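You operate a simulated robot arm through the tools that you are given. There is no shell and no other tool.

Carry out the task below with a simulated robot arm. There is one attempt and no reset: what you move stays moved.

TASK
Test probe P5 in the water jar and sort it by the reading.
Fine: GOOD rack if it reads 95 to 100, else FAULT rack; stopper back in the jar, checker dial back to OFF.

The check looks at the end state, three seconds after you hand in, the way a careful person would. Anything else that was tipped, shoved, dropped, spilled or broken makes it a failure. A push-on lid holds only when it is set on centred and level and pressed home; a screw cap is set on level and turned clockwise until tight.

THE ROBOT
A 7-joint arm with a two-finger parallel gripper, fixed in place. Base frame: the origin is at the foot of the arm, x ahead of it, y to its left, z up; the work surface is at about z = 0.8. Units: m, degrees, N and s.
With the tool pointing down near the work surface it reaches from about 0.3 to 0.7 m from the base axis. Its first joint turns from -66.0 to 66.0 degrees. Payload 1.57 kg.
The TCP is the grasp point between the finger pads, 0.03 m short of the fingertips. In the tool frame z runs along the fingers and y along their closing line. The gripper opens to 0.11 m. The fingers are 0.024 m wide and 0.012 m thick; the gripper's body (0.048 by 0.112 m) begins 0.078 m behind the TCP.
Orientation is that of the tool frame in the base frame, as [roll, pitch, yaw] about the fixed x, y, z axes, in that order (R = Rz(yaw) Ry(pitch) Rx(roll)). With the fingers straight down and closing along the base's y, the tool's x points along the base's -x, its y along +y and its z along -z.

THE INTERFACE
- The arm moves only by the tool move_arm. Its arguments are lists of equal length, an entry for each row: "slide": the shift along the base's x, y, z in m, a list of three; "dr": the turn, a rotation vector about the base's x, y, z in degrees, a list of three. In form: {"slide": [[dx, dy, dz], ...], "dr": [[rx, ry, rz], ...]}. A call has 1 to 20 rows; each row shifts and turns the commanded pose from where the row before left it. "claw" is the finger opening in m, from 0 to 0.11, set as the call begins (left out, the last holds). A row lasts 0.2 s, in which the tool goes at most 0.05 m and 8.6 degrees; a call with a longer step from one row to the next is refused whole, and so is a gripper value outside its range. A pose out of reach is approached as far as the arm can. The call stops where the force on the tool passes 40 N (or 10 N more than at its start, if that is more) or the arm is blocked; 0.2 s more then pass. The fingers move at their own pace (about 0.108 m/s each) and stop on an object; they squeeze with about 35 N. The grip force told is the motor's: it shows also when the fingers shut on nothing. Time passes only in rows, and 0.2 s behind the last, so rows that do not move let the fingers close. It gives the time, the measured TCP pose, the force on the tool (base axes), the opening and the grip force at its end, in the units of the frame above (readings bear some noise), with the torque about the TCP (base axes, N m) and any sound that the robot's microphone picked up.
- Cameras (640 x 400 px; columns grow to the right, rows downward): "scene" is fixed at [0.1559, -0.3871, 1.3974]; the picture's right is [0.84, -0.54, 0.00], its down [-0.34, -0.53, -0.77] and it looks along [0.42, 0.65, -0.63] (base axes); focal length 372 px, centre (320, 200). "wrist" rides on the gripper at [0.07, 0.016, -0.141] in the tool frame; the picture's right is [-0.23, 0.97, 0.00], its down [-0.86, -0.20, -0.48] and it looks along [-0.47, -0.11, 0.88] (tool axes); focal length 222 px, centre (320, 200). There is no depth. A picture from a camera that has moved, and an enlarged one, comes with that camera's place and axes in the base frame and with its lens.
- capture(camera): a new picture of that camera. The clock stands still meanwhile.
- zoom(camera, box): a new picture of the part [left, top, right, bottom] of that camera's present view, enlarged. The clock stands still meanwhile.
- job_done(): hands the job in; it is judged then, once.

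Nothing tells you positions but the pictures and the camera data. Unless the task says otherwise, let go and move clear before handing in.

The tools are called after "Call:" by a JSON object that holds its "api" and its "payload". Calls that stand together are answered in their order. move_arm: Moves the arm, as the interface text tells. Its arguments: {"type":"object","properties":{"slide":{"type":"array","items":{"type":"array","items":{"type":"number"}}},"dr":{"type":"array","items":{"type":"array","items":{"type":"number"}}},"claw":{"type":"number"}},"required":["slide","dr"]} The other tools are called the same way: capture (camera) takes a picture; zoom (camera, box) takes an enlarged picture of a part of a camera's view; job_done () hands the job in.

At the start:

```text
time: 0.0
position: [0.3829, -0.0087, 1.1034]
ee_rot: [179.9, 0.0, -180.0]
wrist_force: [-0.1, 0.3, 0.8]
moment: [0.02, 0.0, -0.01]
opening: 0.1101
grasp_force: 0.2
```

scene: 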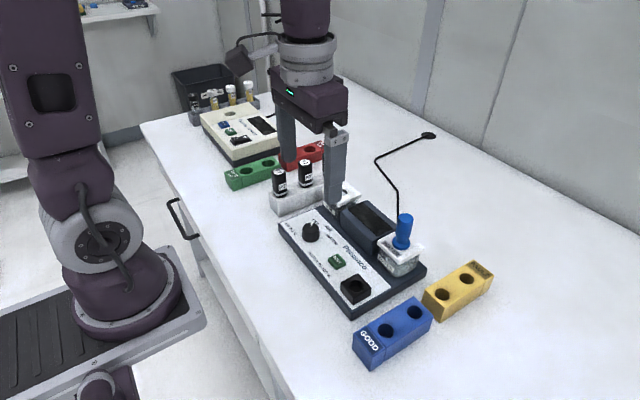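
wrist: 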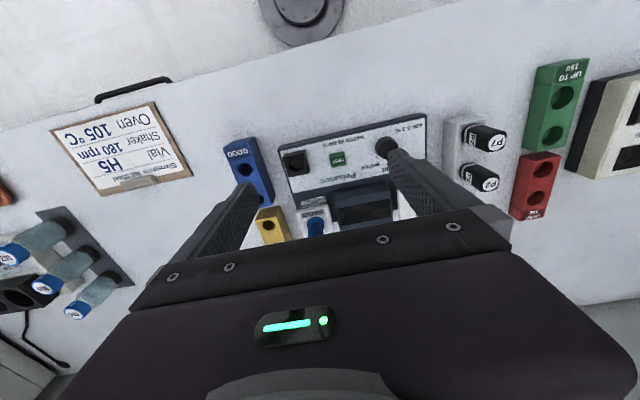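

I see a checker unit with a dial, a test button, a socket, a screen and a water jar with a blue stopper. Two black probes sit in a white rack, with blue GOOD and yellow racks at the right. I'll zoom in for details first.

Call:
{"api": "zoom", "payload": {"camera": "scene", "box": [260, 180, 440, 320]}}

Call:
{"api": "zoom", "payload": {"camera": "scene", "box": [340, 230, 500, 370]}}

Call:
{"api": "zoom", "payload": {"camera": "scene", "box": [170, 60, 370, 220]}}

Call:
{"api": "zoom", "payload": {"camera": "wrist", "box": [220, 80, 580, 260]}}

Call:
{"api": "zoom", "payload": {"camera": "wrist", "box": [0, 80, 240, 380]}}

```text
2.86 times, centred on (350, 250) of scene
camera zoom: at [0.1559, -0.3871, 1.3974], right [0.84, -0.54, 0.0], down [-0.34, -0.53, -0.77], along [0.42, 0.65, -0.63], focal length 1062 px, centre (234, 57)
```

zoom: 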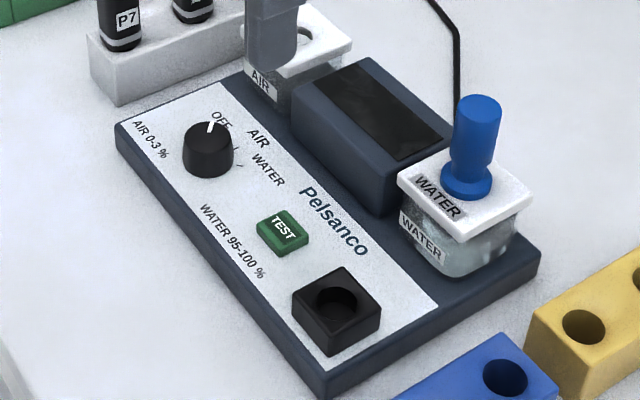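

```text
2.86 times, centred on (420, 300) of scene
camera zoom: at [0.1559, -0.3871, 1.3974], right [0.84, -0.54, 0.0], down [-0.34, -0.53, -0.77], along [0.42, 0.65, -0.63], focal length 1062 px, centre (34, -86)
```

zoom: 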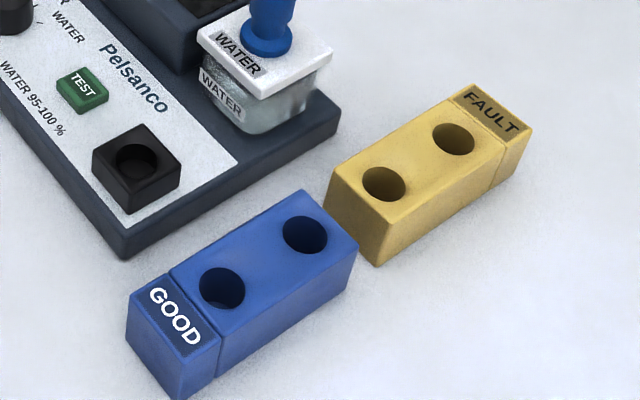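

```text
2.50 times, centred on (270, 140) of scene
camera zoom: at [0.1559, -0.3871, 1.3974], right [0.84, -0.54, 0.0], down [-0.34, -0.53, -0.77], along [0.42, 0.65, -0.63], focal length 929 px, centre (445, 350)
```

zoom: 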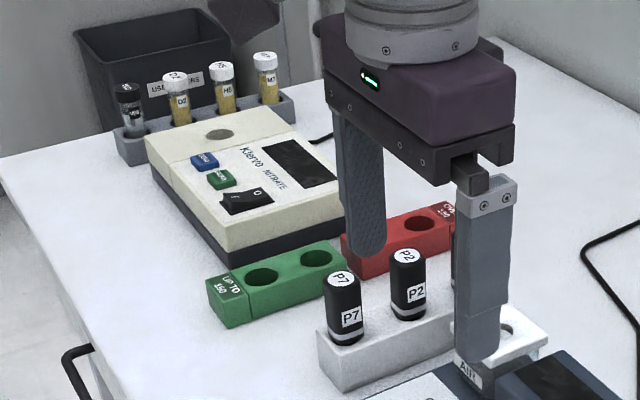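

```text
1.78 times, centred on (400, 170) of wrist
camera zoom: at [0.3142, 0.007, 1.2453], right [0.23, 0.97, 0.0], down [0.86, -0.2, 0.48], along [0.47, -0.11, -0.88], focal length 395 px, centre (178, 253)
```

zoom: 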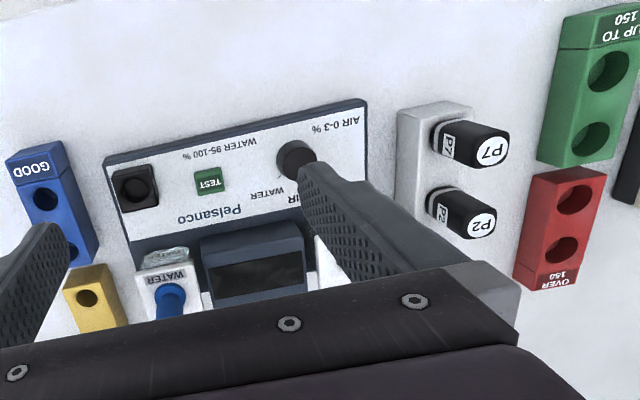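

```text
1.33 times, centred on (120, 230) of wrist
camera zoom: at [0.3142, 0.007, 1.2453], right [0.23, 0.97, 0.0], down [0.86, -0.2, 0.48], along [0.47, -0.11, -0.88], focal length 296 px, centre (587, 160)
```

zoom: 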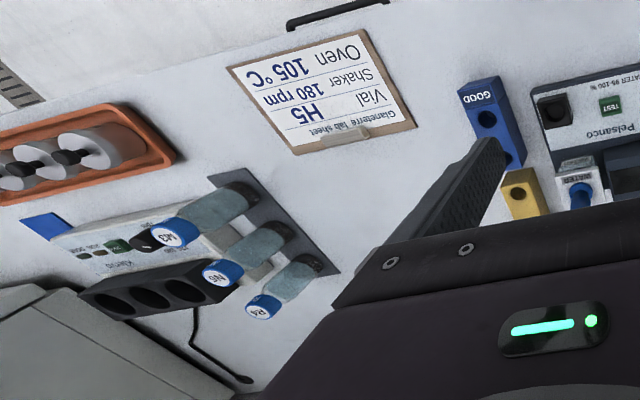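

The third probe in the white rack is hidden behind the gripper, and it is probably P5. I'll shift the arm left, staying high, to get a clear view of the rack and the checker.

Call:
{"api": "move_arm", "payload": {"slide": [[0, 0.03, 0.005], [0, 0.03, 0.005], [0, 0.03, 0.005], [0, 0.03, 0.005], [0, 0.03, 0.005], [0, 0.03, 0.005], [0, 0.03, 0], [0, 0.02, 0]], "dr": [[0, 0, 0], [0, 0, 0], [0, 0, 0], [0, 0, 0], [0, 0, 0], [0, 0, 0], [0, 0, 0], [0, 0, 0]]}}

Call:
{"api": "capture", "payload": {"camera": "scene"}}

Call:
{"api": "capture", "payload": {"camera": "wrist"}}

```text
time: 1.8
position: [0.3847, 0.2243, 1.1329]
ee_rot: [-180.0, 0.0, -179.9]
wrist_force: [-0.3, 1.0, 0.7]
moment: [0.0, 0.03, 0.0]
opening: 0.1099
grasp_force: 0.1
```

```text
taken
```

scene: 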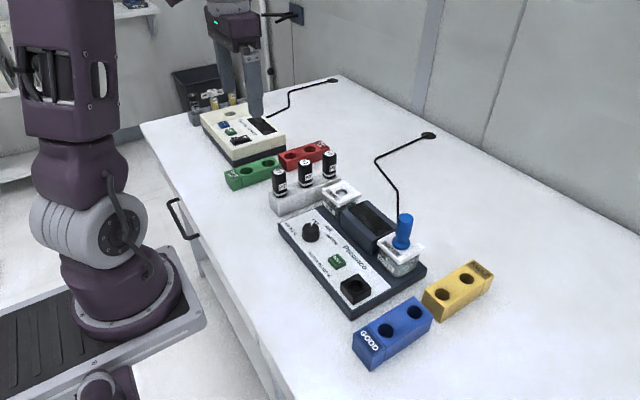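

```text
taken
camera wrist: at [0.3147, 0.2392, 1.2756], right [0.23, 0.97, 0.0], down [0.85, -0.2, 0.48], along [0.47, -0.11, -0.88], focal length 222 px, centre (320, 200)
```

wrist: 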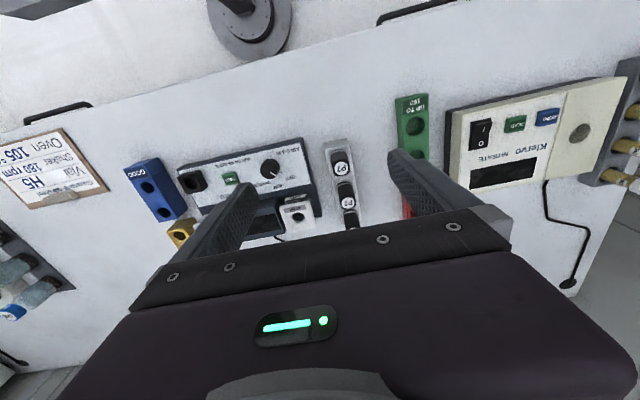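

Call:
{"api": "zoom", "payload": {"camera": "scene", "box": [260, 135, 380, 225]}}

Call:
{"api": "zoom", "payload": {"camera": "scene", "box": [300, 190, 440, 310]}}

Call:
{"api": "zoom", "payload": {"camera": "wrist", "box": [240, 110, 400, 250]}}

Call:
{"api": "zoom", "payload": {"camera": "wrist", "box": [120, 120, 330, 260]}}

```text
4.44 times, centred on (320, 180) of scene
camera zoom: at [0.1559, -0.3871, 1.3974], right [0.84, -0.54, 0.0], down [-0.34, -0.53, -0.77], along [0.42, 0.65, -0.63], focal length 1652 px, centre (320, 289)
```

zoom: 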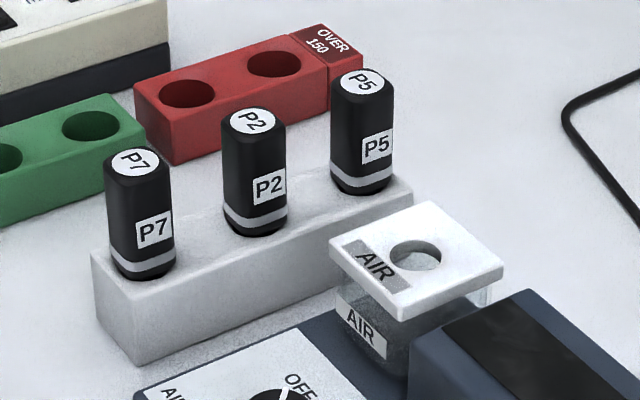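

```text
3.33 times, centred on (370, 250) of scene
camera zoom: at [0.1559, -0.3871, 1.3974], right [0.84, -0.54, 0.0], down [-0.34, -0.53, -0.77], along [0.42, 0.65, -0.63], focal length 1239 px, centre (153, 33)
```

zoom: 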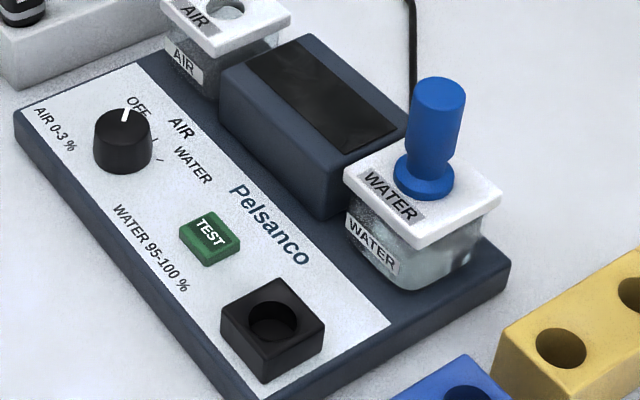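

```text
2.86 times, centred on (320, 180) of wrist
camera zoom: at [0.3147, 0.2392, 1.2756], right [0.23, 0.97, 0.0], down [0.85, -0.2, 0.48], along [0.47, -0.11, -0.88], focal length 635 px, centre (320, 257)
```

zoom: 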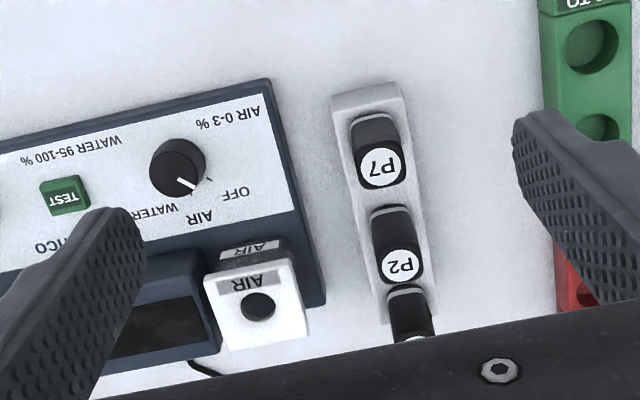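

```text
2.86 times, centred on (225, 190) of wrist
camera zoom: at [0.3147, 0.2392, 1.2756], right [0.23, 0.97, 0.0], down [0.85, -0.2, 0.48], along [0.47, -0.11, -0.88], focal length 635 px, centre (591, 229)
```

zoom: 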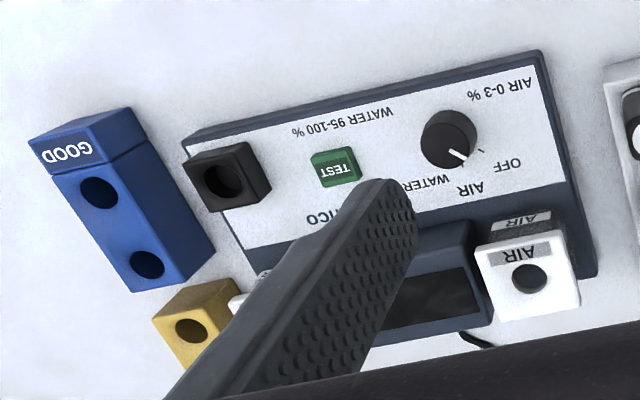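

Call:
{"api": "zoom", "payload": {"camera": "wrist", "box": [240, 140, 320, 200]}}

Call:
{"api": "zoom", "payload": {"camera": "scene", "box": [290, 205, 370, 265]}}

Call:
{"api": "zoom", "payload": {"camera": "scene", "box": [340, 190, 440, 280]}}

```text
6.67 times, centred on (280, 170) of wrist
camera zoom: at [0.3147, 0.2392, 1.2756], right [0.23, 0.97, 0.0], down [0.85, -0.2, 0.48], along [0.47, -0.11, -0.88], focal length 1481 px, centre (587, 400)
```

zoom: 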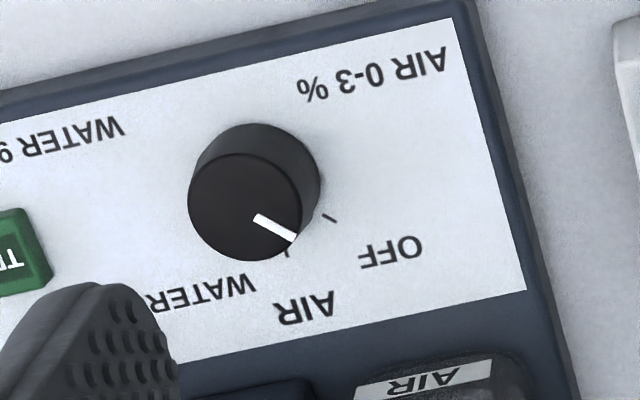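

```text
6.67 times, centred on (330, 235) of scene
camera zoom: at [0.1559, -0.3871, 1.3974], right [0.84, -0.54, 0.0], down [-0.34, -0.53, -0.77], along [0.42, 0.65, -0.63], focal length 2478 px, centre (253, -33)
```

zoom: 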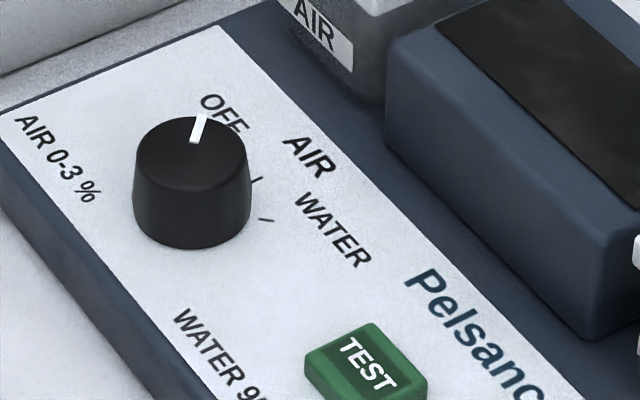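

```text
4.44 times, centred on (390, 235) of scene
camera zoom: at [0.1559, -0.3871, 1.3974], right [0.84, -0.54, 0.0], down [-0.34, -0.53, -0.77], along [0.42, 0.65, -0.63], focal length 1652 px, centre (9, 44)
```

zoom: 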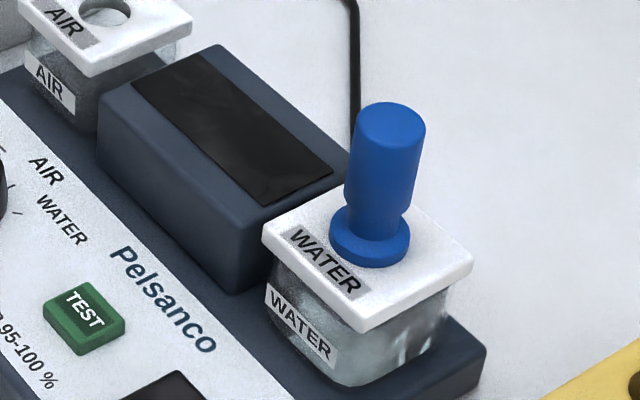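

P5 is the far probe in the white rack. The dial points to OFF, the display is dark, and the AIR jar's hole is open. I'll hover higher over the checker for a near-overhead view so I can measure the parts.

Call:
{"api": "move_arm", "payload": {"slide": [[0.015, -0.03, 0], [0.015, -0.03, 0], [0.015, -0.03, 0], [0.015, -0.03, 0], [0.015, -0.03, 0], [0.015, -0.03, 0], [0.015, -0.02, 0], [0.015, 0, 0], [0.01, 0, 0]], "dr": [[0, 0, 0], [0, 0, 0], [0, 0, 0], [0, 0, 0], [0, 0, 0], [0, 0, 0], [0, 0, 0], [0, 0, 0], [0, 0, 0]]}}

Call:
{"api": "capture", "payload": {"camera": "wrist"}}

Call:
{"api": "zoom", "payload": {"camera": "wrist", "box": [180, 0, 440, 170]}}

```text
time: 3.8
position: [0.5128, 0.0207, 1.133]
ee_rot: [-180.0, 0.0, 180.0]
wrist_force: [0.0, 0.4, 0.1]
moment: [0.0, 0.01, -0.01]
opening: 0.11
grasp_force: 0.1
```

```text
taken
camera wrist: at [0.444, 0.0373, 1.2751], right [0.23, 0.97, 0.0], down [0.86, -0.2, 0.48], along [0.47, -0.11, -0.88], focal length 222 px, centre (320, 200)
```

wrist: 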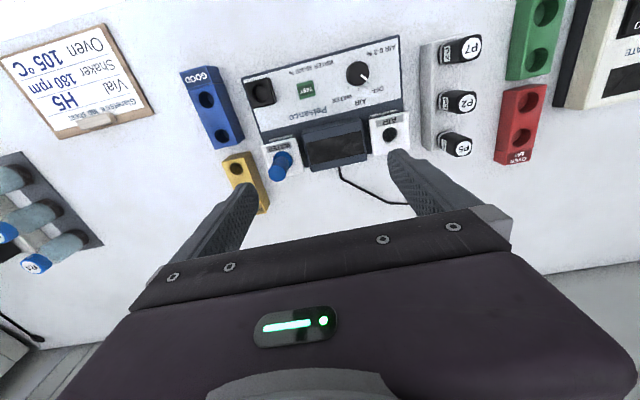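

```text
2.35 times, centred on (310, 85) of wrist
camera zoom: at [0.444, 0.0373, 1.2751], right [0.23, 0.97, 0.0], down [0.86, -0.2, 0.48], along [0.47, -0.11, -0.88], focal length 523 px, centre (344, 471)
```

zoom: 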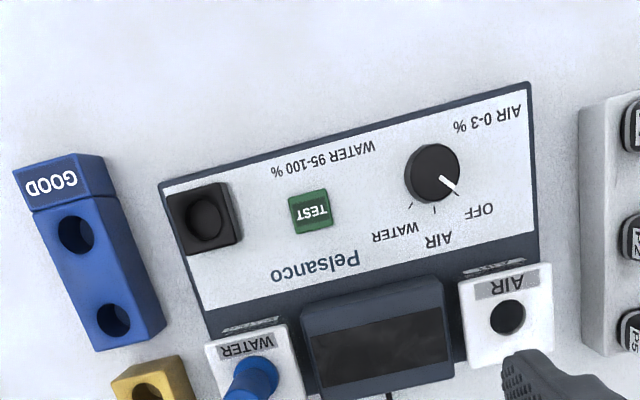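

Call:
{"api": "zoom", "payload": {"camera": "wrist", "box": [330, 40, 410, 110]}}

Call:
{"api": "zoom", "payload": {"camera": "wrist", "box": [235, 65, 335, 125]}}

Call:
{"api": "zoom", "payload": {"camera": "wrist", "box": [170, 60, 310, 220]}}

Call:
{"api": "zoom", "payload": {"camera": "wrist", "box": [360, 30, 490, 170]}}

```text
5.71 times, centred on (370, 75) of wrist
camera zoom: at [0.444, 0.0373, 1.2751], right [0.23, 0.97, 0.0], down [0.86, -0.2, 0.48], along [0.47, -0.11, -0.88], focal length 1269 px, centre (34, 914)
```

zoom: 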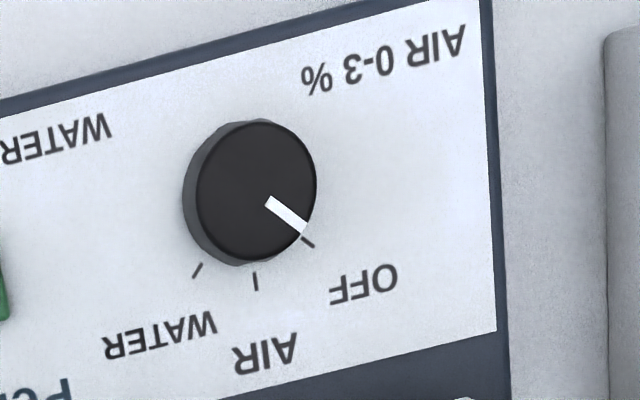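

```text
6.40 times, centred on (285, 95) of wrist
camera zoom: at [0.444, 0.0373, 1.2751], right [0.23, 0.97, 0.0], down [0.86, -0.2, 0.48], along [0.47, -0.11, -0.88], focal length 1422 px, centre (544, 872)
```

zoom: 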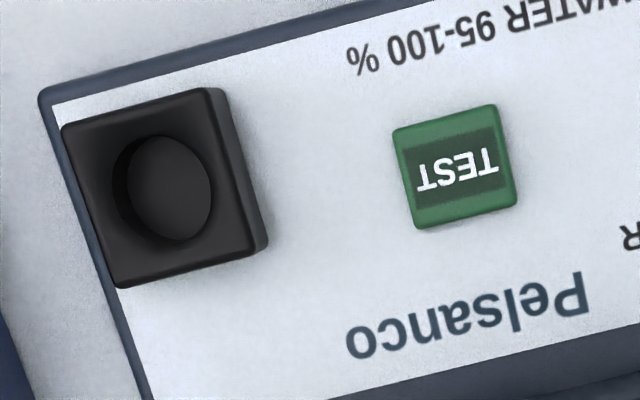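

```text
2.50 times, centred on (240, 140) of wrist
camera zoom: at [0.444, 0.0373, 1.2751], right [0.23, 0.97, 0.0], down [0.86, -0.2, 0.48], along [0.47, -0.11, -0.88], focal length 555 px, centre (520, 350)
```

zoom: 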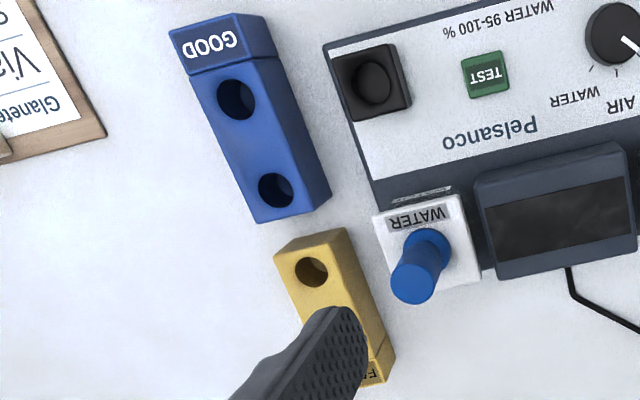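

```text
2.86 times, centred on (425, 100) of wrist
camera zoom: at [0.444, 0.0373, 1.2751], right [0.23, 0.97, 0.0], down [0.86, -0.2, 0.48], along [0.47, -0.11, -0.88], focal length 635 px, centre (20, 486)
```

zoom: 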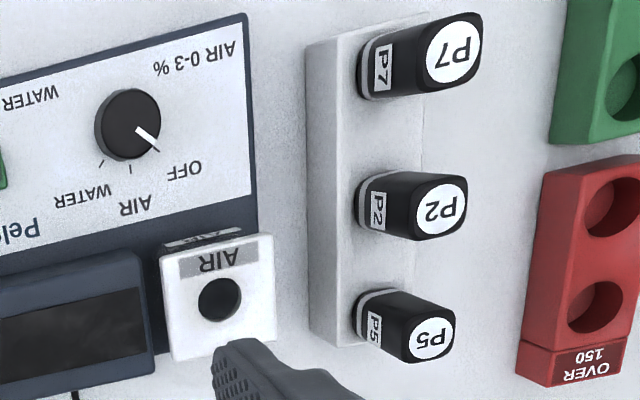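

The wrist view gives me these positions:

| Item | Approximate position (x, y, z) |
|---|---|
| Dial | (0.450, 0.101), ticks about 42° apart, clockwise from OFF to WATER |
| TEST button | (0.454, 0.010) |
| Black holder | (0.440, -0.067) |
| Stopper top | (0.551, -0.055, 0.96) |
| P5 top | (0.59, 0.24, 0.92) |

Next I'll hover over the stopper to refine its position.

Call:
{"api": "move_arm", "payload": {"slide": [[0.01, -0.02, -0.01], [0.01, -0.02, -0.01], [0.01, -0.02, -0.01], [0.008, -0.0157, -0.01], [0, 0, -0.013]], "dr": [[0, 0, 0], [0, 0, 0], [0, 0, 0], [0, 0, 0], [0, 0, 0]], "claw": 0.07}}

Call:
{"api": "capture", "payload": {"camera": "wrist"}}

Call:
{"api": "capture", "payload": {"camera": "scene"}}

Call:
{"api": "zoom", "payload": {"camera": "wrist", "box": [240, 60, 400, 220]}}

```text
time: 5.0
position: [0.553, -0.0552, 1.0813]
ee_rot: [180.0, 0.1, -180.0]
wrist_force: [-0.3, -0.2, -0.1]
moment: [-0.01, 0.0, -0.02]
opening: 0.0698
grasp_force: 0.0
```

```text
taken
camera wrist: at [0.4829, -0.0386, 1.2231], right [0.23, 0.97, 0.0], down [0.85, -0.2, 0.48], along [0.47, -0.11, -0.88], focal length 222 px, centre (320, 200)
```

wrist: 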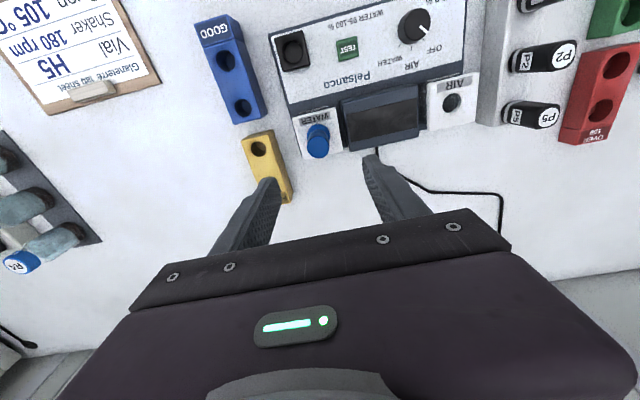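

```text
taken
```

scene: 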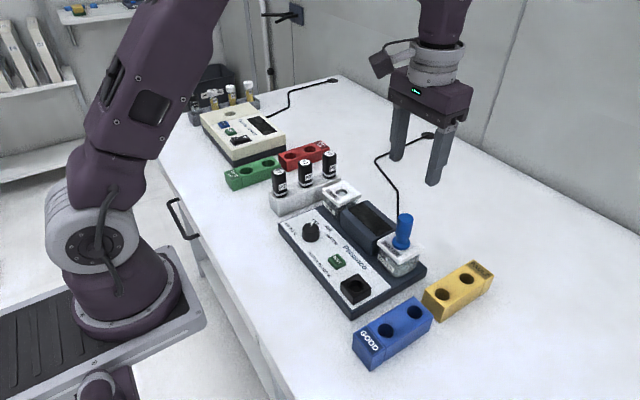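

```text
2.50 times, centred on (320, 140) of wrist
camera zoom: at [0.4829, -0.0386, 1.2231], right [0.23, 0.97, 0.0], down [0.85, -0.2, 0.48], along [0.47, -0.11, -0.88], focal length 555 px, centre (320, 350)
```

zoom: 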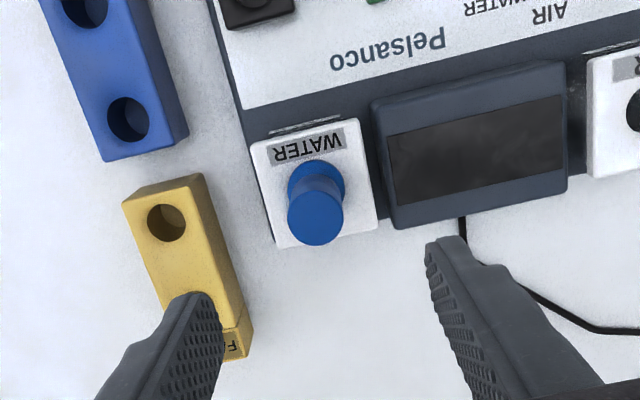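

The stopper top is at about (0.552, -0.057, 0.959), directly under the gripper. I'll descend around the handle and close on it.

Call:
{"api": "move_arm", "payload": {"slide": [[-0.001, -0.002, -0.025], [0, 0, -0.025], [0, 0, -0.025], [0, 0, -0.02], [0, 0, -0.02], [0, 0, -0.015], [0, 0, -0.014], [0, 0, 0]], "dr": [[0, 0, 0], [0, 0, 0], [0, 0, 0], [0, 0, 0], [0, 0, 0], [0, 0, 0], [0, 0, 0], [0, 0, 0]]}}

Call:
{"api": "capture", "payload": {"camera": "scene"}}

Call:
{"api": "zoom", "payload": {"camera": "scene", "box": [340, 160, 460, 280]}}

Call:
{"api": "zoom", "payload": {"camera": "wrist", "box": [240, 60, 400, 240]}}

```text
time: 6.8
position: [0.5518, -0.0553, 0.9363]
ee_rot: [179.9, 0.0, 180.0]
wrist_force: [0.5, -0.9, -1.1]
moment: [-0.01, 0.02, 0.01]
opening: 0.0698
grasp_force: 0.1
```

```text
taken
```

scene: 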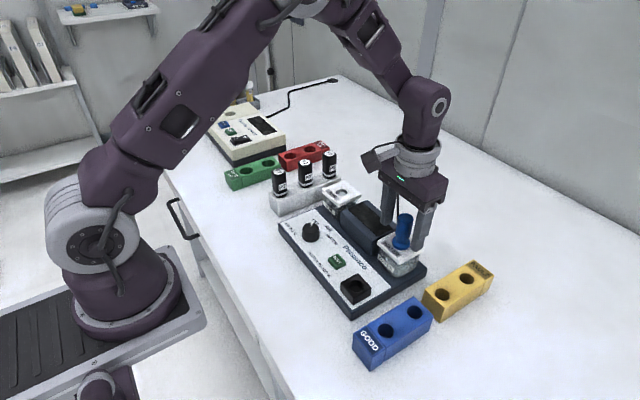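

```text
3.33 times, centred on (400, 220) of scene
camera zoom: at [0.1559, -0.3871, 1.3974], right [0.84, -0.54, 0.0], down [-0.34, -0.53, -0.77], along [0.42, 0.65, -0.63], focal length 1239 px, centre (53, 133)
```

zoom: 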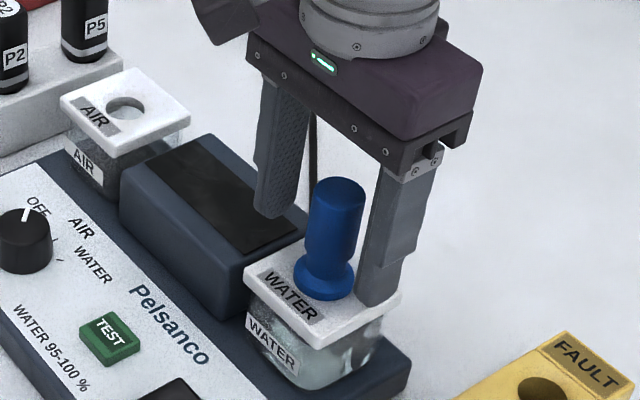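

```text
2.22 times, centred on (320, 150) of wrist
camera zoom: at [0.4812, -0.0399, 1.0788], right [0.23, 0.97, 0.0], down [0.86, -0.2, 0.48], along [0.47, -0.11, -0.88], focal length 494 px, centre (320, 311)
```

zoom: 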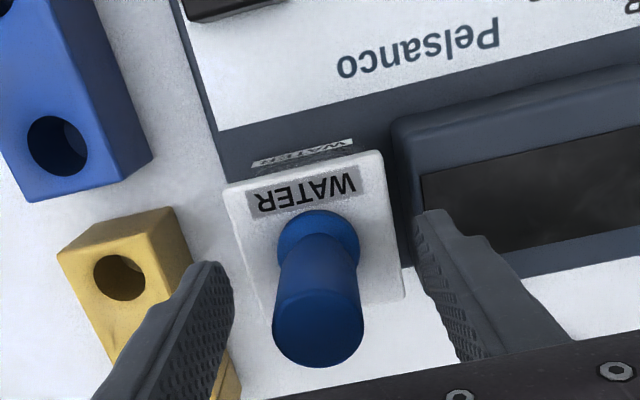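

The fingers straddle the stopper handle. I'm closing the grip.

Call:
{"api": "move_arm", "payload": {"slide": [[0, -0.001, 0], [0, 0, 0], [0, 0, 0], [0, 0, 0]], "dr": [[0, 0, 0], [0, 0, 0], [0, 0, 0], [0, 0, 0]], "claw": 0.0}}

Call:
{"api": "zoom", "payload": {"camera": "scene", "box": [340, 160, 460, 280]}}

```text
time: 7.8
position: [0.5524, -0.0563, 0.9359]
ee_rot: [180.0, -0.2, 179.9]
wrist_force: [0.7, -1.1, 1.6]
moment: [-0.05, -0.02, -0.01]
opening: 0.0266
grasp_force: 34.8
```

```text
3.33 times, centred on (400, 220) of scene
camera zoom: at [0.1559, -0.3871, 1.3974], right [0.84, -0.54, 0.0], down [-0.34, -0.53, -0.77], along [0.42, 0.65, -0.63], focal length 1239 px, centre (53, 133)
```

zoom: 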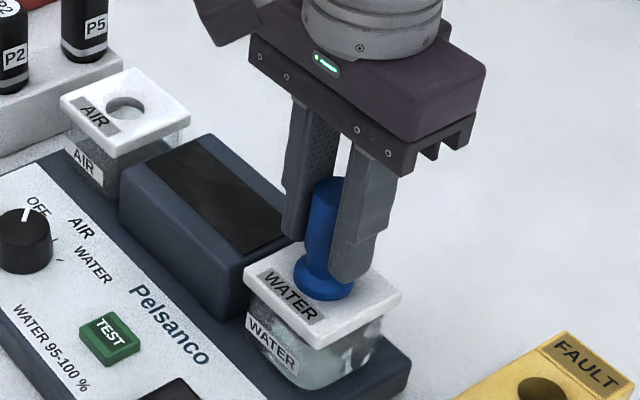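

Gripped with a 26.6 mm opening. I'll lift slowly and straight up.

Call:
{"api": "move_arm", "payload": {"slide": [[0, 0, 0.005], [0, 0, 0.008], [0, 0, 0.01], [0, 0, 0.01], [0, 0, 0.015], [0, 0, 0.015], [0, 0, 0.015], [0, 0, 0]], "dr": [[0, 0, 0], [0, 0, 0], [0, 0, 0], [0, 0, 0], [0, 0, 0], [0, 0, 0], [0, 0, 0], [0, 0, 0]]}}

Call:
{"api": "zoom", "payload": {"camera": "scene", "box": [340, 130, 460, 280]}}

Call:
{"api": "zoom", "payload": {"camera": "wrist", "box": [240, 60, 400, 240]}}

```text
time: 9.6
position: [0.5514, -0.0569, 1.0144]
ee_rot: [-180.0, 0.1, -180.0]
wrist_force: [0.5, 0.8, 0.1]
moment: [0.0, -0.02, 0.01]
opening: 0.0263
grasp_force: 35.4
```

```text
2.67 times, centred on (400, 205) of scene
camera zoom: at [0.1559, -0.3871, 1.3974], right [0.84, -0.54, 0.0], down [-0.34, -0.53, -0.77], along [0.42, 0.65, -0.63], focal length 991 px, centre (107, 187)
```

zoom: 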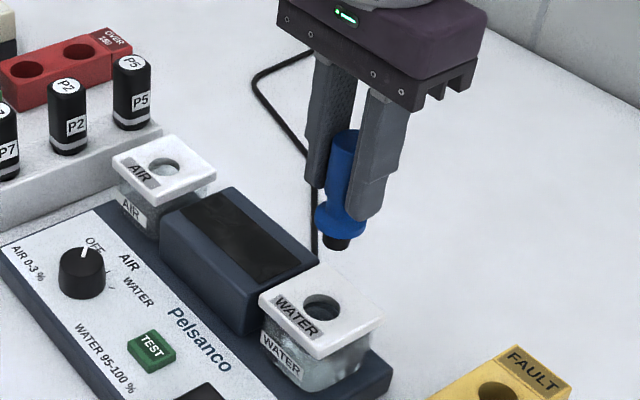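

```text
2.22 times, centred on (320, 150) of wrist
camera zoom: at [0.4817, -0.0424, 1.1567], right [0.23, 0.97, 0.0], down [0.86, -0.2, 0.48], along [0.47, -0.11, -0.88], focal length 494 px, centre (320, 311)
```

zoom: 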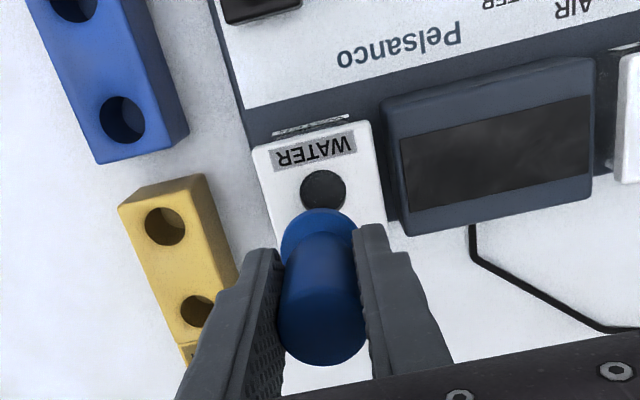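

The stopper is out, and it has a short plug below the flange. The jar stayed put. I'll carry the stopper over the black holder on the panel and park it there.

Call:
{"api": "move_arm", "payload": {"slide": [[-0.02, -0.002, 0.0], [-0.025, -0.002, 0], [-0.025, -0.002, 0], [-0.02, -0.002, 0], [-0.015, -0.002, 0], [-0.005, 0, -0.01], [0, 0, -0.01], [0, 0, 0]], "dr": [[0, 0, 0], [0, 0, 0], [0, 0, 0], [0, 0, 0], [0, 0, 0], [0, 0, 0], [0, 0, 0], [0, 0, 0]]}}

Call:
{"api": "zoom", "payload": {"camera": "scene", "box": [290, 170, 430, 330]}}

Call:
{"api": "zoom", "payload": {"camera": "wrist", "box": [240, 60, 400, 240]}}

```text
time: 11.4
position: [0.4394, -0.0674, 0.994]
ee_rot: [-180.0, 0.0, -180.0]
wrist_force: [0.4, -0.5, -1.1]
moment: [-0.02, -0.04, 0.03]
opening: 0.0263
grasp_force: 34.5
```

```text
2.50 times, centred on (360, 250) of scene
camera zoom: at [0.1559, -0.3871, 1.3974], right [0.84, -0.54, 0.0], down [-0.34, -0.53, -0.77], along [0.42, 0.65, -0.63], focal length 929 px, centre (220, 75)
```

zoom: 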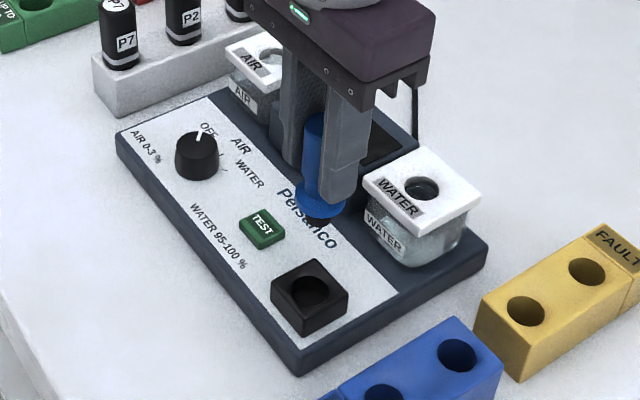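

```text
2.22 times, centred on (320, 150) of wrist
camera zoom: at [0.3708, -0.0514, 1.1356], right [0.23, 0.97, 0.0], down [0.86, -0.2, 0.48], along [0.47, -0.11, -0.88], focal length 494 px, centre (320, 311)
```

zoom: 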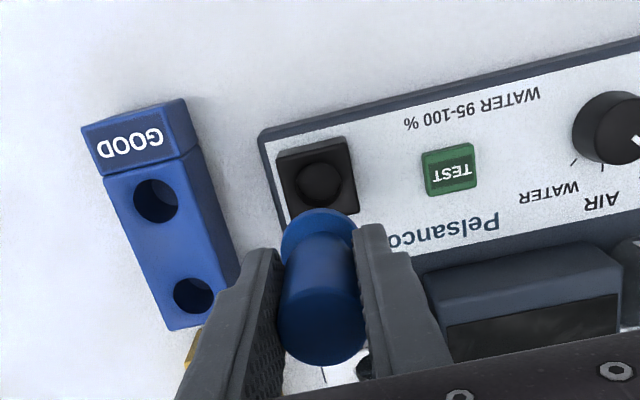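

Call:
{"api": "zoom", "payload": {"camera": "wrist", "box": [295, 115, 345, 165]}}

Call:
{"api": "zoom", "payload": {"camera": "scene", "box": [330, 265, 380, 315]}}

```text
8.00 times, centred on (320, 140) of wrist
camera zoom: at [0.3708, -0.0514, 1.1356], right [0.23, 0.97, 0.0], down [0.86, -0.2, 0.48], along [0.47, -0.11, -0.88], focal length 1777 px, centre (320, 680)
```

zoom: 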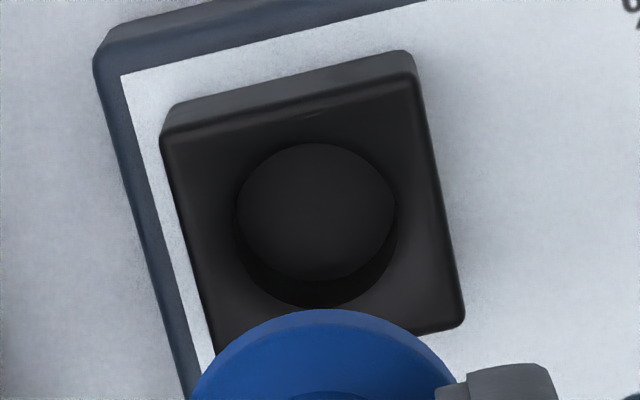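

```text
8.00 times, centred on (355, 290) of scene
camera zoom: at [0.1559, -0.3871, 1.3974], right [0.84, -0.54, 0.0], down [-0.34, -0.53, -0.77], along [0.42, 0.65, -0.63], focal length 2973 px, centre (40, -520)
```

zoom: 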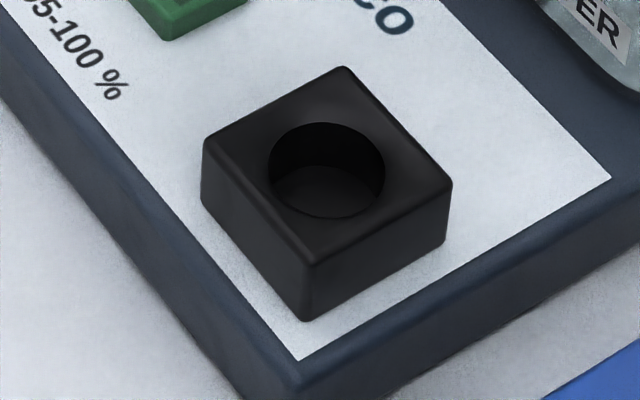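

The holder's hole is at about (0.4405, -0.0685), 25.6 mm wide and shallow, so it suits the plug. I'll lower the stopper into it gently and watch the force.

Call:
{"api": "move_arm", "payload": {"slide": [[0.001, -0.001, -0.02], [0, 0, -0.02], [0, 0, -0.015], [0, 0, -0.01], [0, 0, -0.006], [0, 0, 0]], "dr": [[0, 0, 0], [0, 0, 0], [0, 0, 0], [0, 0, 0], [0, 0, 0], [0, 0, 0]]}}

Call:
{"api": "zoom", "payload": {"camera": "scene", "box": [310, 210, 410, 310]}}

Call:
{"api": "zoom", "payload": {"camera": "wrist", "box": [270, 80, 370, 180]}}

```text
time: 12.8
position: [0.4417, -0.0688, 0.9227]
ee_rot: [180.0, 0.0, 179.9]
wrist_force: [-1.0, 0.0, -0.3]
moment: [-0.01, -0.04, 0.0]
opening: 0.0265
grasp_force: 34.8
```

```text
4.00 times, centred on (360, 260) of scene
camera zoom: at [0.1559, -0.3871, 1.3974], right [0.84, -0.54, 0.0], down [-0.34, -0.53, -0.77], along [0.42, 0.65, -0.63], focal length 1487 px, centre (160, -40)
```

zoom: 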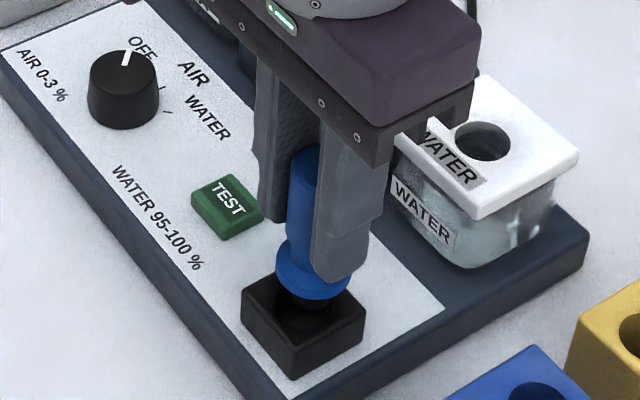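

```text
4.00 times, centred on (320, 130) of wrist
camera zoom: at [0.3719, -0.0531, 1.0655], right [0.23, 0.97, 0.0], down [0.86, -0.2, 0.48], along [0.47, -0.11, -0.88], focal length 888 px, centre (320, 480)
```

zoom: 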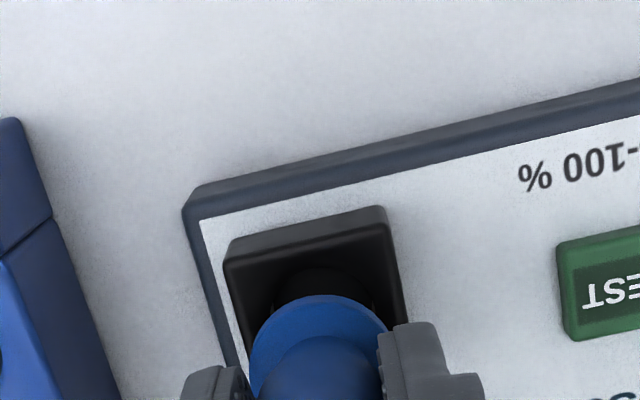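

Aligned, with the plug just entering. I'll continue down in small steps until it touches.

Call:
{"api": "move_arm", "payload": {"slide": [[-0.001, 0, -0.004], [0, 0, -0.004], [0, 0, -0.003], [0, 0, -0.003], [0, 0, 0]], "dr": [[0, 0, 0], [0, 0, 0], [0, 0, 0], [0, 0, 0], [0, 0, 0]]}}

Call:
{"api": "zoom", "payload": {"camera": "scene", "box": [310, 210, 410, 310]}}

```text
time: 14.0
position: [0.4412, -0.0688, 0.909]
ee_rot: [-180.0, -0.1, -180.0]
wrist_force: [1.1, -0.6, -0.1]
moment: [0.02, -0.04, -0.04]
opening: 0.0266
grasp_force: 34.5
```

```text
4.00 times, centred on (360, 260) of scene
camera zoom: at [0.1559, -0.3871, 1.3974], right [0.84, -0.54, 0.0], down [-0.34, -0.53, -0.77], along [0.42, 0.65, -0.63], focal length 1487 px, centre (160, -40)
```

zoom: 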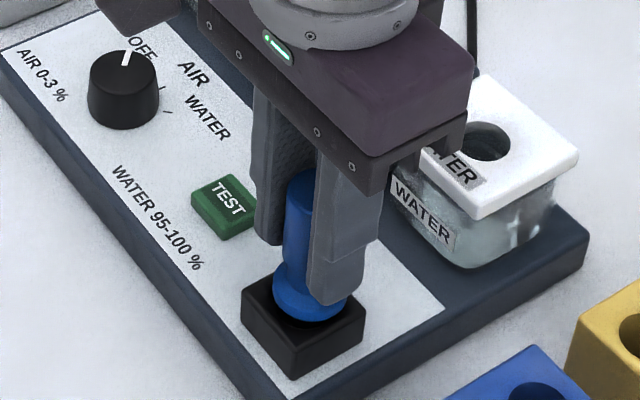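

Call:
{"api": "move_arm", "payload": {"slide": [[0, 0, -0.002], [0, 0, -0.002], [0, 0, -0.002], [0, 0, 0]], "dr": [[0, 0, 0], [0, 0, 0], [0, 0, 0], [0, 0, 0]]}}

Call:
{"api": "zoom", "payload": {"camera": "scene", "box": [310, 210, 410, 310]}}

```text
time: 15.0
position: [0.4404, -0.0689, 0.9033]
ee_rot: [-179.9, 0.0, 180.0]
wrist_force: [-5.5, 2.3, 17.0]
moment: [0.0, 0.03, 0.02]
opening: 0.0263
grasp_force: 34.9
```

```text
4.00 times, centred on (360, 260) of scene
camera zoom: at [0.1556, -0.387, 1.3974], right [0.84, -0.54, 0.0], down [-0.34, -0.53, -0.77], along [0.42, 0.65, -0.63], focal length 1487 px, centre (160, -40)
```

zoom: 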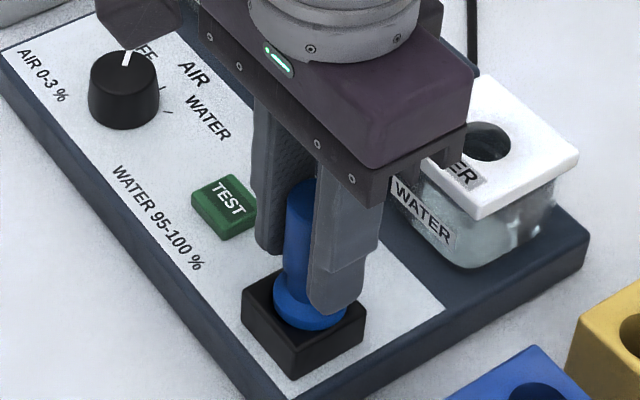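

Contact at 17 N, and the flange is on the holder. I'll ease off slightly, open partway and rise.

Call:
{"api": "move_arm", "payload": {"slide": [[0, 0, 0.0015], [0, 0, 0]], "dr": [[0, 0, 0], [0, 0, 0]]}}

Call:
{"api": "move_arm", "payload": {"slide": [[0, 0, 0], [0, 0, 0], [0, 0, 0.01], [0, 0, 0.02], [0, 0, 0.03], [0, 0, 0.04], [0, 0, 0.04], [0, 0, 0.02]], "dr": [[0, 0, 0], [0, 0, 0], [0, 0, 0], [0, 0, 0], [0, 0, 0], [0, 0, 0], [0, 0, 0], [0, 0, 0]], "claw": 0.055}}

Call:
{"api": "zoom", "payload": {"camera": "scene", "box": [290, 190, 430, 320]}}

Call:
{"api": "capture", "payload": {"camera": "wrist"}}

```text
time: 15.6
position: [0.4413, -0.0693, 0.9052]
ee_rot: [179.9, 0.1, 180.0]
wrist_force: [0.1, -0.6, -1.2]
moment: [-0.04, 0.02, -0.04]
opening: 0.0265
grasp_force: 35.0
```

```text
time: 17.4
position: [0.442, -0.0672, 1.0651]
ee_rot: [-180.0, 0.0, 179.9]
wrist_force: [0.6, -0.1, -0.4]
moment: [-0.01, -0.03, 0.0]
opening: 0.0551
grasp_force: 0.0
```

```text
3.08 times, centred on (360, 255) of scene
camera zoom: at [0.1559, -0.3871, 1.3974], right [0.84, -0.54, 0.0], down [-0.34, -0.53, -0.77], along [0.42, 0.65, -0.63], focal length 1144 px, centre (197, 31)
```

zoom: 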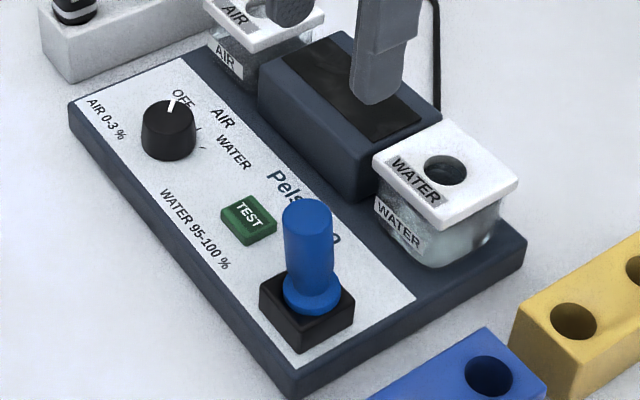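

```text
taken
camera wrist: at [0.372, -0.0522, 1.2063], right [0.23, 0.97, 0.0], down [0.86, -0.2, 0.48], along [0.47, -0.11, -0.88], focal length 222 px, centre (320, 200)
```

wrist: 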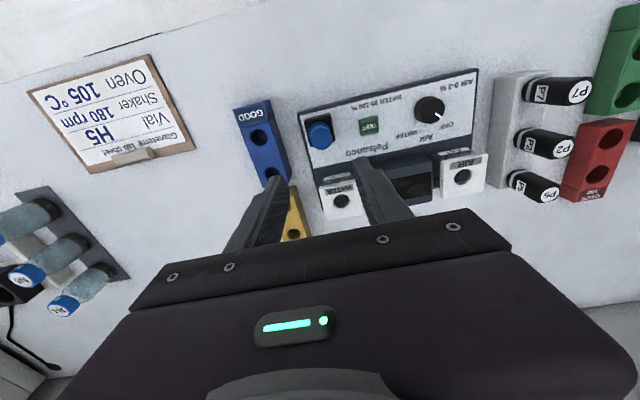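

The stopper stands upright in the holder. Next I'll hover over P5 in the white rack.

Call:
{"api": "move_arm", "payload": {"slide": [[0.0126, 0.0255, 0.002], [0.0126, 0.0255, 0], [0.0126, 0.0255, 0], [0.0126, 0.0255, 0], [0.0126, 0.0255, 0], [0.0126, 0.0255, 0], [0.0126, 0.0255, 0], [0.0126, 0.0255, 0], [0.0126, 0.0255, 0], [0.0126, 0.0255, 0], [0.0126, 0.0255, 0], [0.0126, 0.0255, 0], [0, 0, 0]], "dr": [[0, 0, 0], [0, 0, 0], [0, 0, 0], [0, 0, 0], [0, 0, 0], [0, 0, 0], [0, 0, 0], [0, 0, 0], [0, 0, 0], [0, 0, 0], [0, 0, 0], [0, 0, 0], [0, 0, 0]], "claw": 0.07}}

Call:
{"api": "capture", "payload": {"camera": "wrist"}}

Call:
{"api": "zoom", "payload": {"camera": "wrist", "box": [270, 80, 390, 200]}}

Call:
{"api": "zoom", "payload": {"camera": "scene", "box": [260, 80, 400, 220]}}

```text
time: 20.2
position: [0.5955, 0.2391, 1.0655]
ee_rot: [180.0, 0.1, 180.0]
wrist_force: [-0.2, -0.3, 0.3]
moment: [-0.01, 0.0, 0.02]
opening: 0.0699
grasp_force: 0.1
```

```text
taken
camera wrist: at [0.5251, 0.2539, 1.2097], right [0.23, 0.97, 0.0], down [0.86, -0.2, 0.48], along [0.47, -0.11, -0.88], focal length 222 px, centre (320, 200)
```

wrist: 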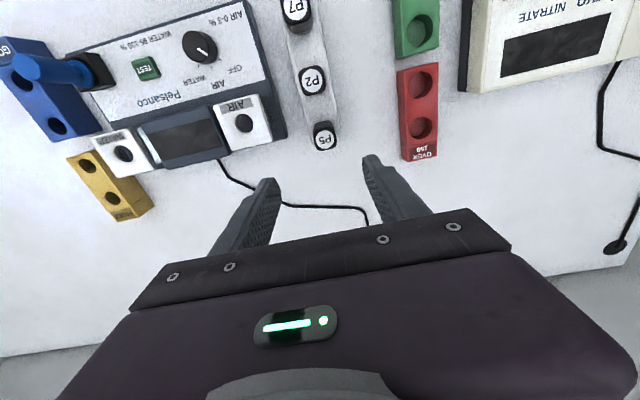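

```text
3.33 times, centred on (330, 140) of wrist
camera zoom: at [0.5251, 0.2539, 1.2097], right [0.23, 0.97, 0.0], down [0.86, -0.2, 0.48], along [0.47, -0.11, -0.88], focal length 740 px, centre (287, 400)
```

zoom: 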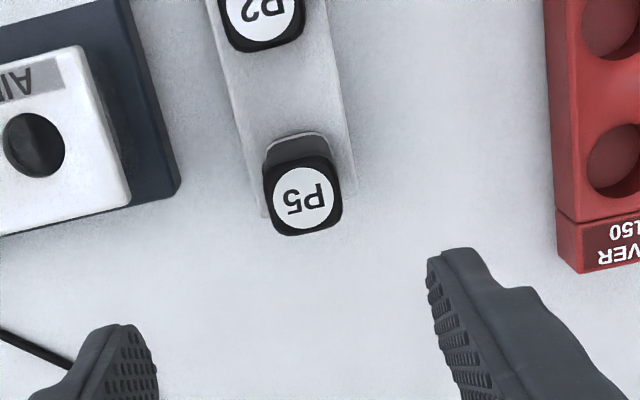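

```text
2.86 times, centred on (330, 150) of scene
camera zoom: at [0.1559, -0.3871, 1.3974], right [0.84, -0.54, 0.0], down [-0.34, -0.53, -0.77], along [0.42, 0.65, -0.63], focal length 1062 px, centre (291, 343)
```

zoom: 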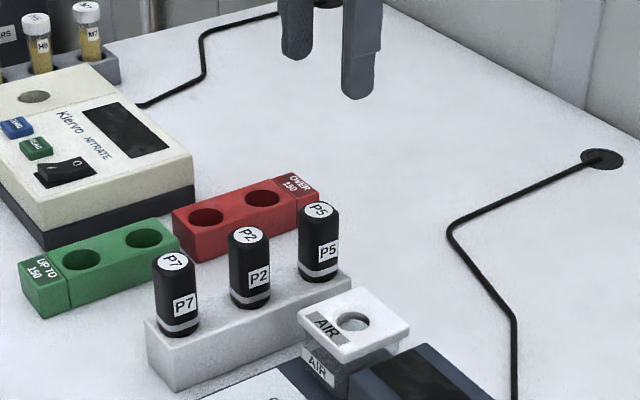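

P5's head is a rounded square about 29 mm wide, at about (0.5935, 0.2445). I'll correct for that, come down partway and check again.

Call:
{"api": "move_arm", "payload": {"slide": [[-0.001, 0.003, -0.015], [-0.001, 0.0024, -0.02], [0, 0, -0.02], [0, 0, -0.015], [0, 0, 0]], "dr": [[0, 0, 0], [0, 0, 0], [0, 0, 0], [0, 0, 0], [0, 0, 0]]}}

Call:
{"api": "zoom", "payload": {"camera": "wrist", "box": [250, 80, 390, 220]}}

Call:
{"api": "zoom", "payload": {"camera": "scene", "box": [260, 80, 400, 220]}}

```text
time: 21.4
position: [0.5907, 0.2446, 0.9976]
ee_rot: [-180.0, -0.1, 179.9]
wrist_force: [-0.4, 0.1, -0.4]
moment: [-0.02, 0.0, -0.01]
opening: 0.0701
grasp_force: 0.0
```

```text
2.86 times, centred on (320, 150) of wrist
camera zoom: at [0.5202, 0.2589, 1.1402], right [0.23, 0.97, 0.0], down [0.85, -0.2, 0.48], along [0.47, -0.11, -0.88], focal length 635 px, centre (320, 343)
```

zoom: 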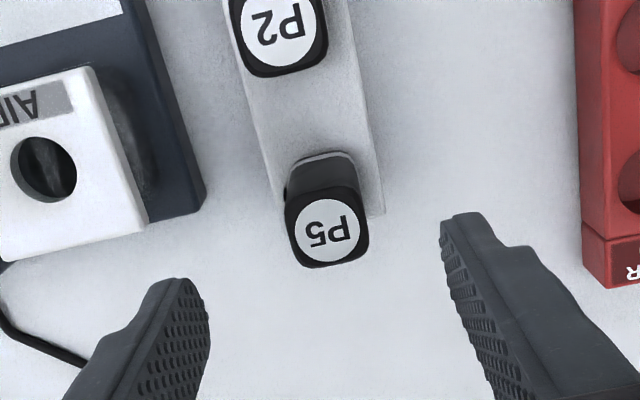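

```text
2.86 times, centred on (330, 150) of scene
camera zoom: at [0.1559, -0.3871, 1.3974], right [0.84, -0.54, 0.0], down [-0.34, -0.53, -0.77], along [0.42, 0.65, -0.63], focal length 1062 px, centre (291, 343)
```

zoom: 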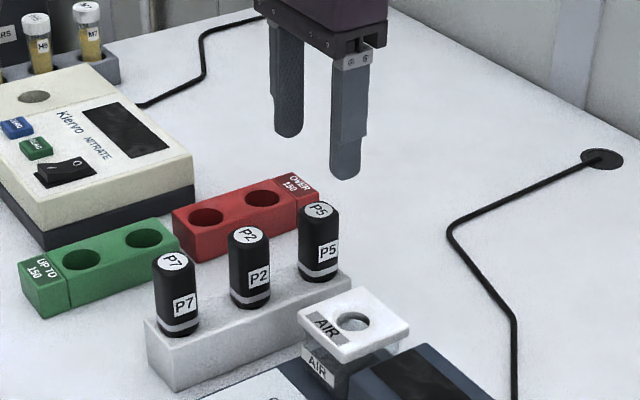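

Call:
{"api": "move_arm", "payload": {"slide": [[0.001, 0.0012, -0.02], [0, 0, -0.02], [0, 0, -0.02], [0, 0, -0.015], [0, 0, -0.012], [0, 0, -0.01], [0, 0, 0]], "dr": [[0, 0, 0], [0, 0, 0], [0, 0, 0], [0, 0, 0], [0, 0, 0], [0, 0, 0], [0, 0, 0]]}}

Call:
{"api": "zoom", "payload": {"camera": "wrist", "box": [250, 80, 390, 220]}}

Call:
{"api": "zoom", "payload": {"camera": "scene", "box": [260, 100, 400, 220]}}

```text
time: 23.0
position: [0.592, 0.245, 0.8994]
ee_rot: [-180.0, 0.0, -180.0]
wrist_force: [-0.2, -0.6, -0.2]
moment: [0.01, 0.02, 0.0]
opening: 0.07
grasp_force: 0.1
```

```text
2.86 times, centred on (320, 150) of wrist
camera zoom: at [0.5215, 0.2599, 1.0415], right [0.23, 0.97, 0.0], down [0.86, -0.2, 0.48], along [0.47, -0.11, -0.88], focal length 635 px, centre (320, 343)
```

zoom: 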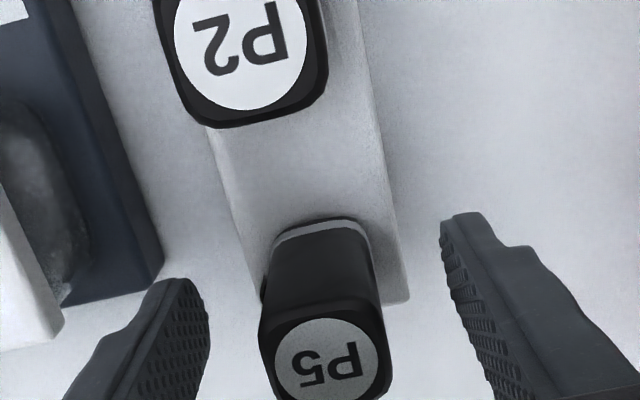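

```text
3.33 times, centred on (330, 160) of scene
camera zoom: at [0.1559, -0.3871, 1.3974], right [0.84, -0.54, 0.0], down [-0.34, -0.53, -0.77], along [0.42, 0.65, -0.63], focal length 1239 px, centre (287, 333)
```

zoom: 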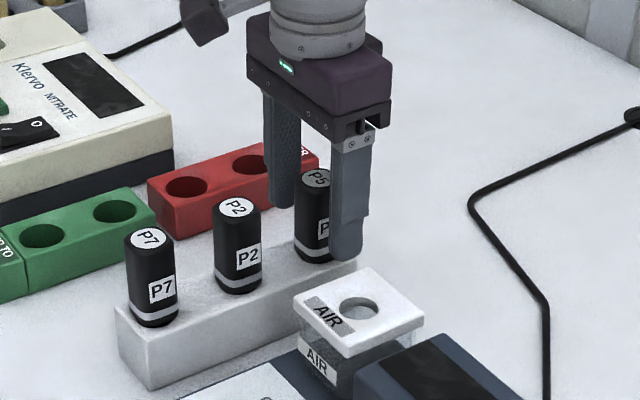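

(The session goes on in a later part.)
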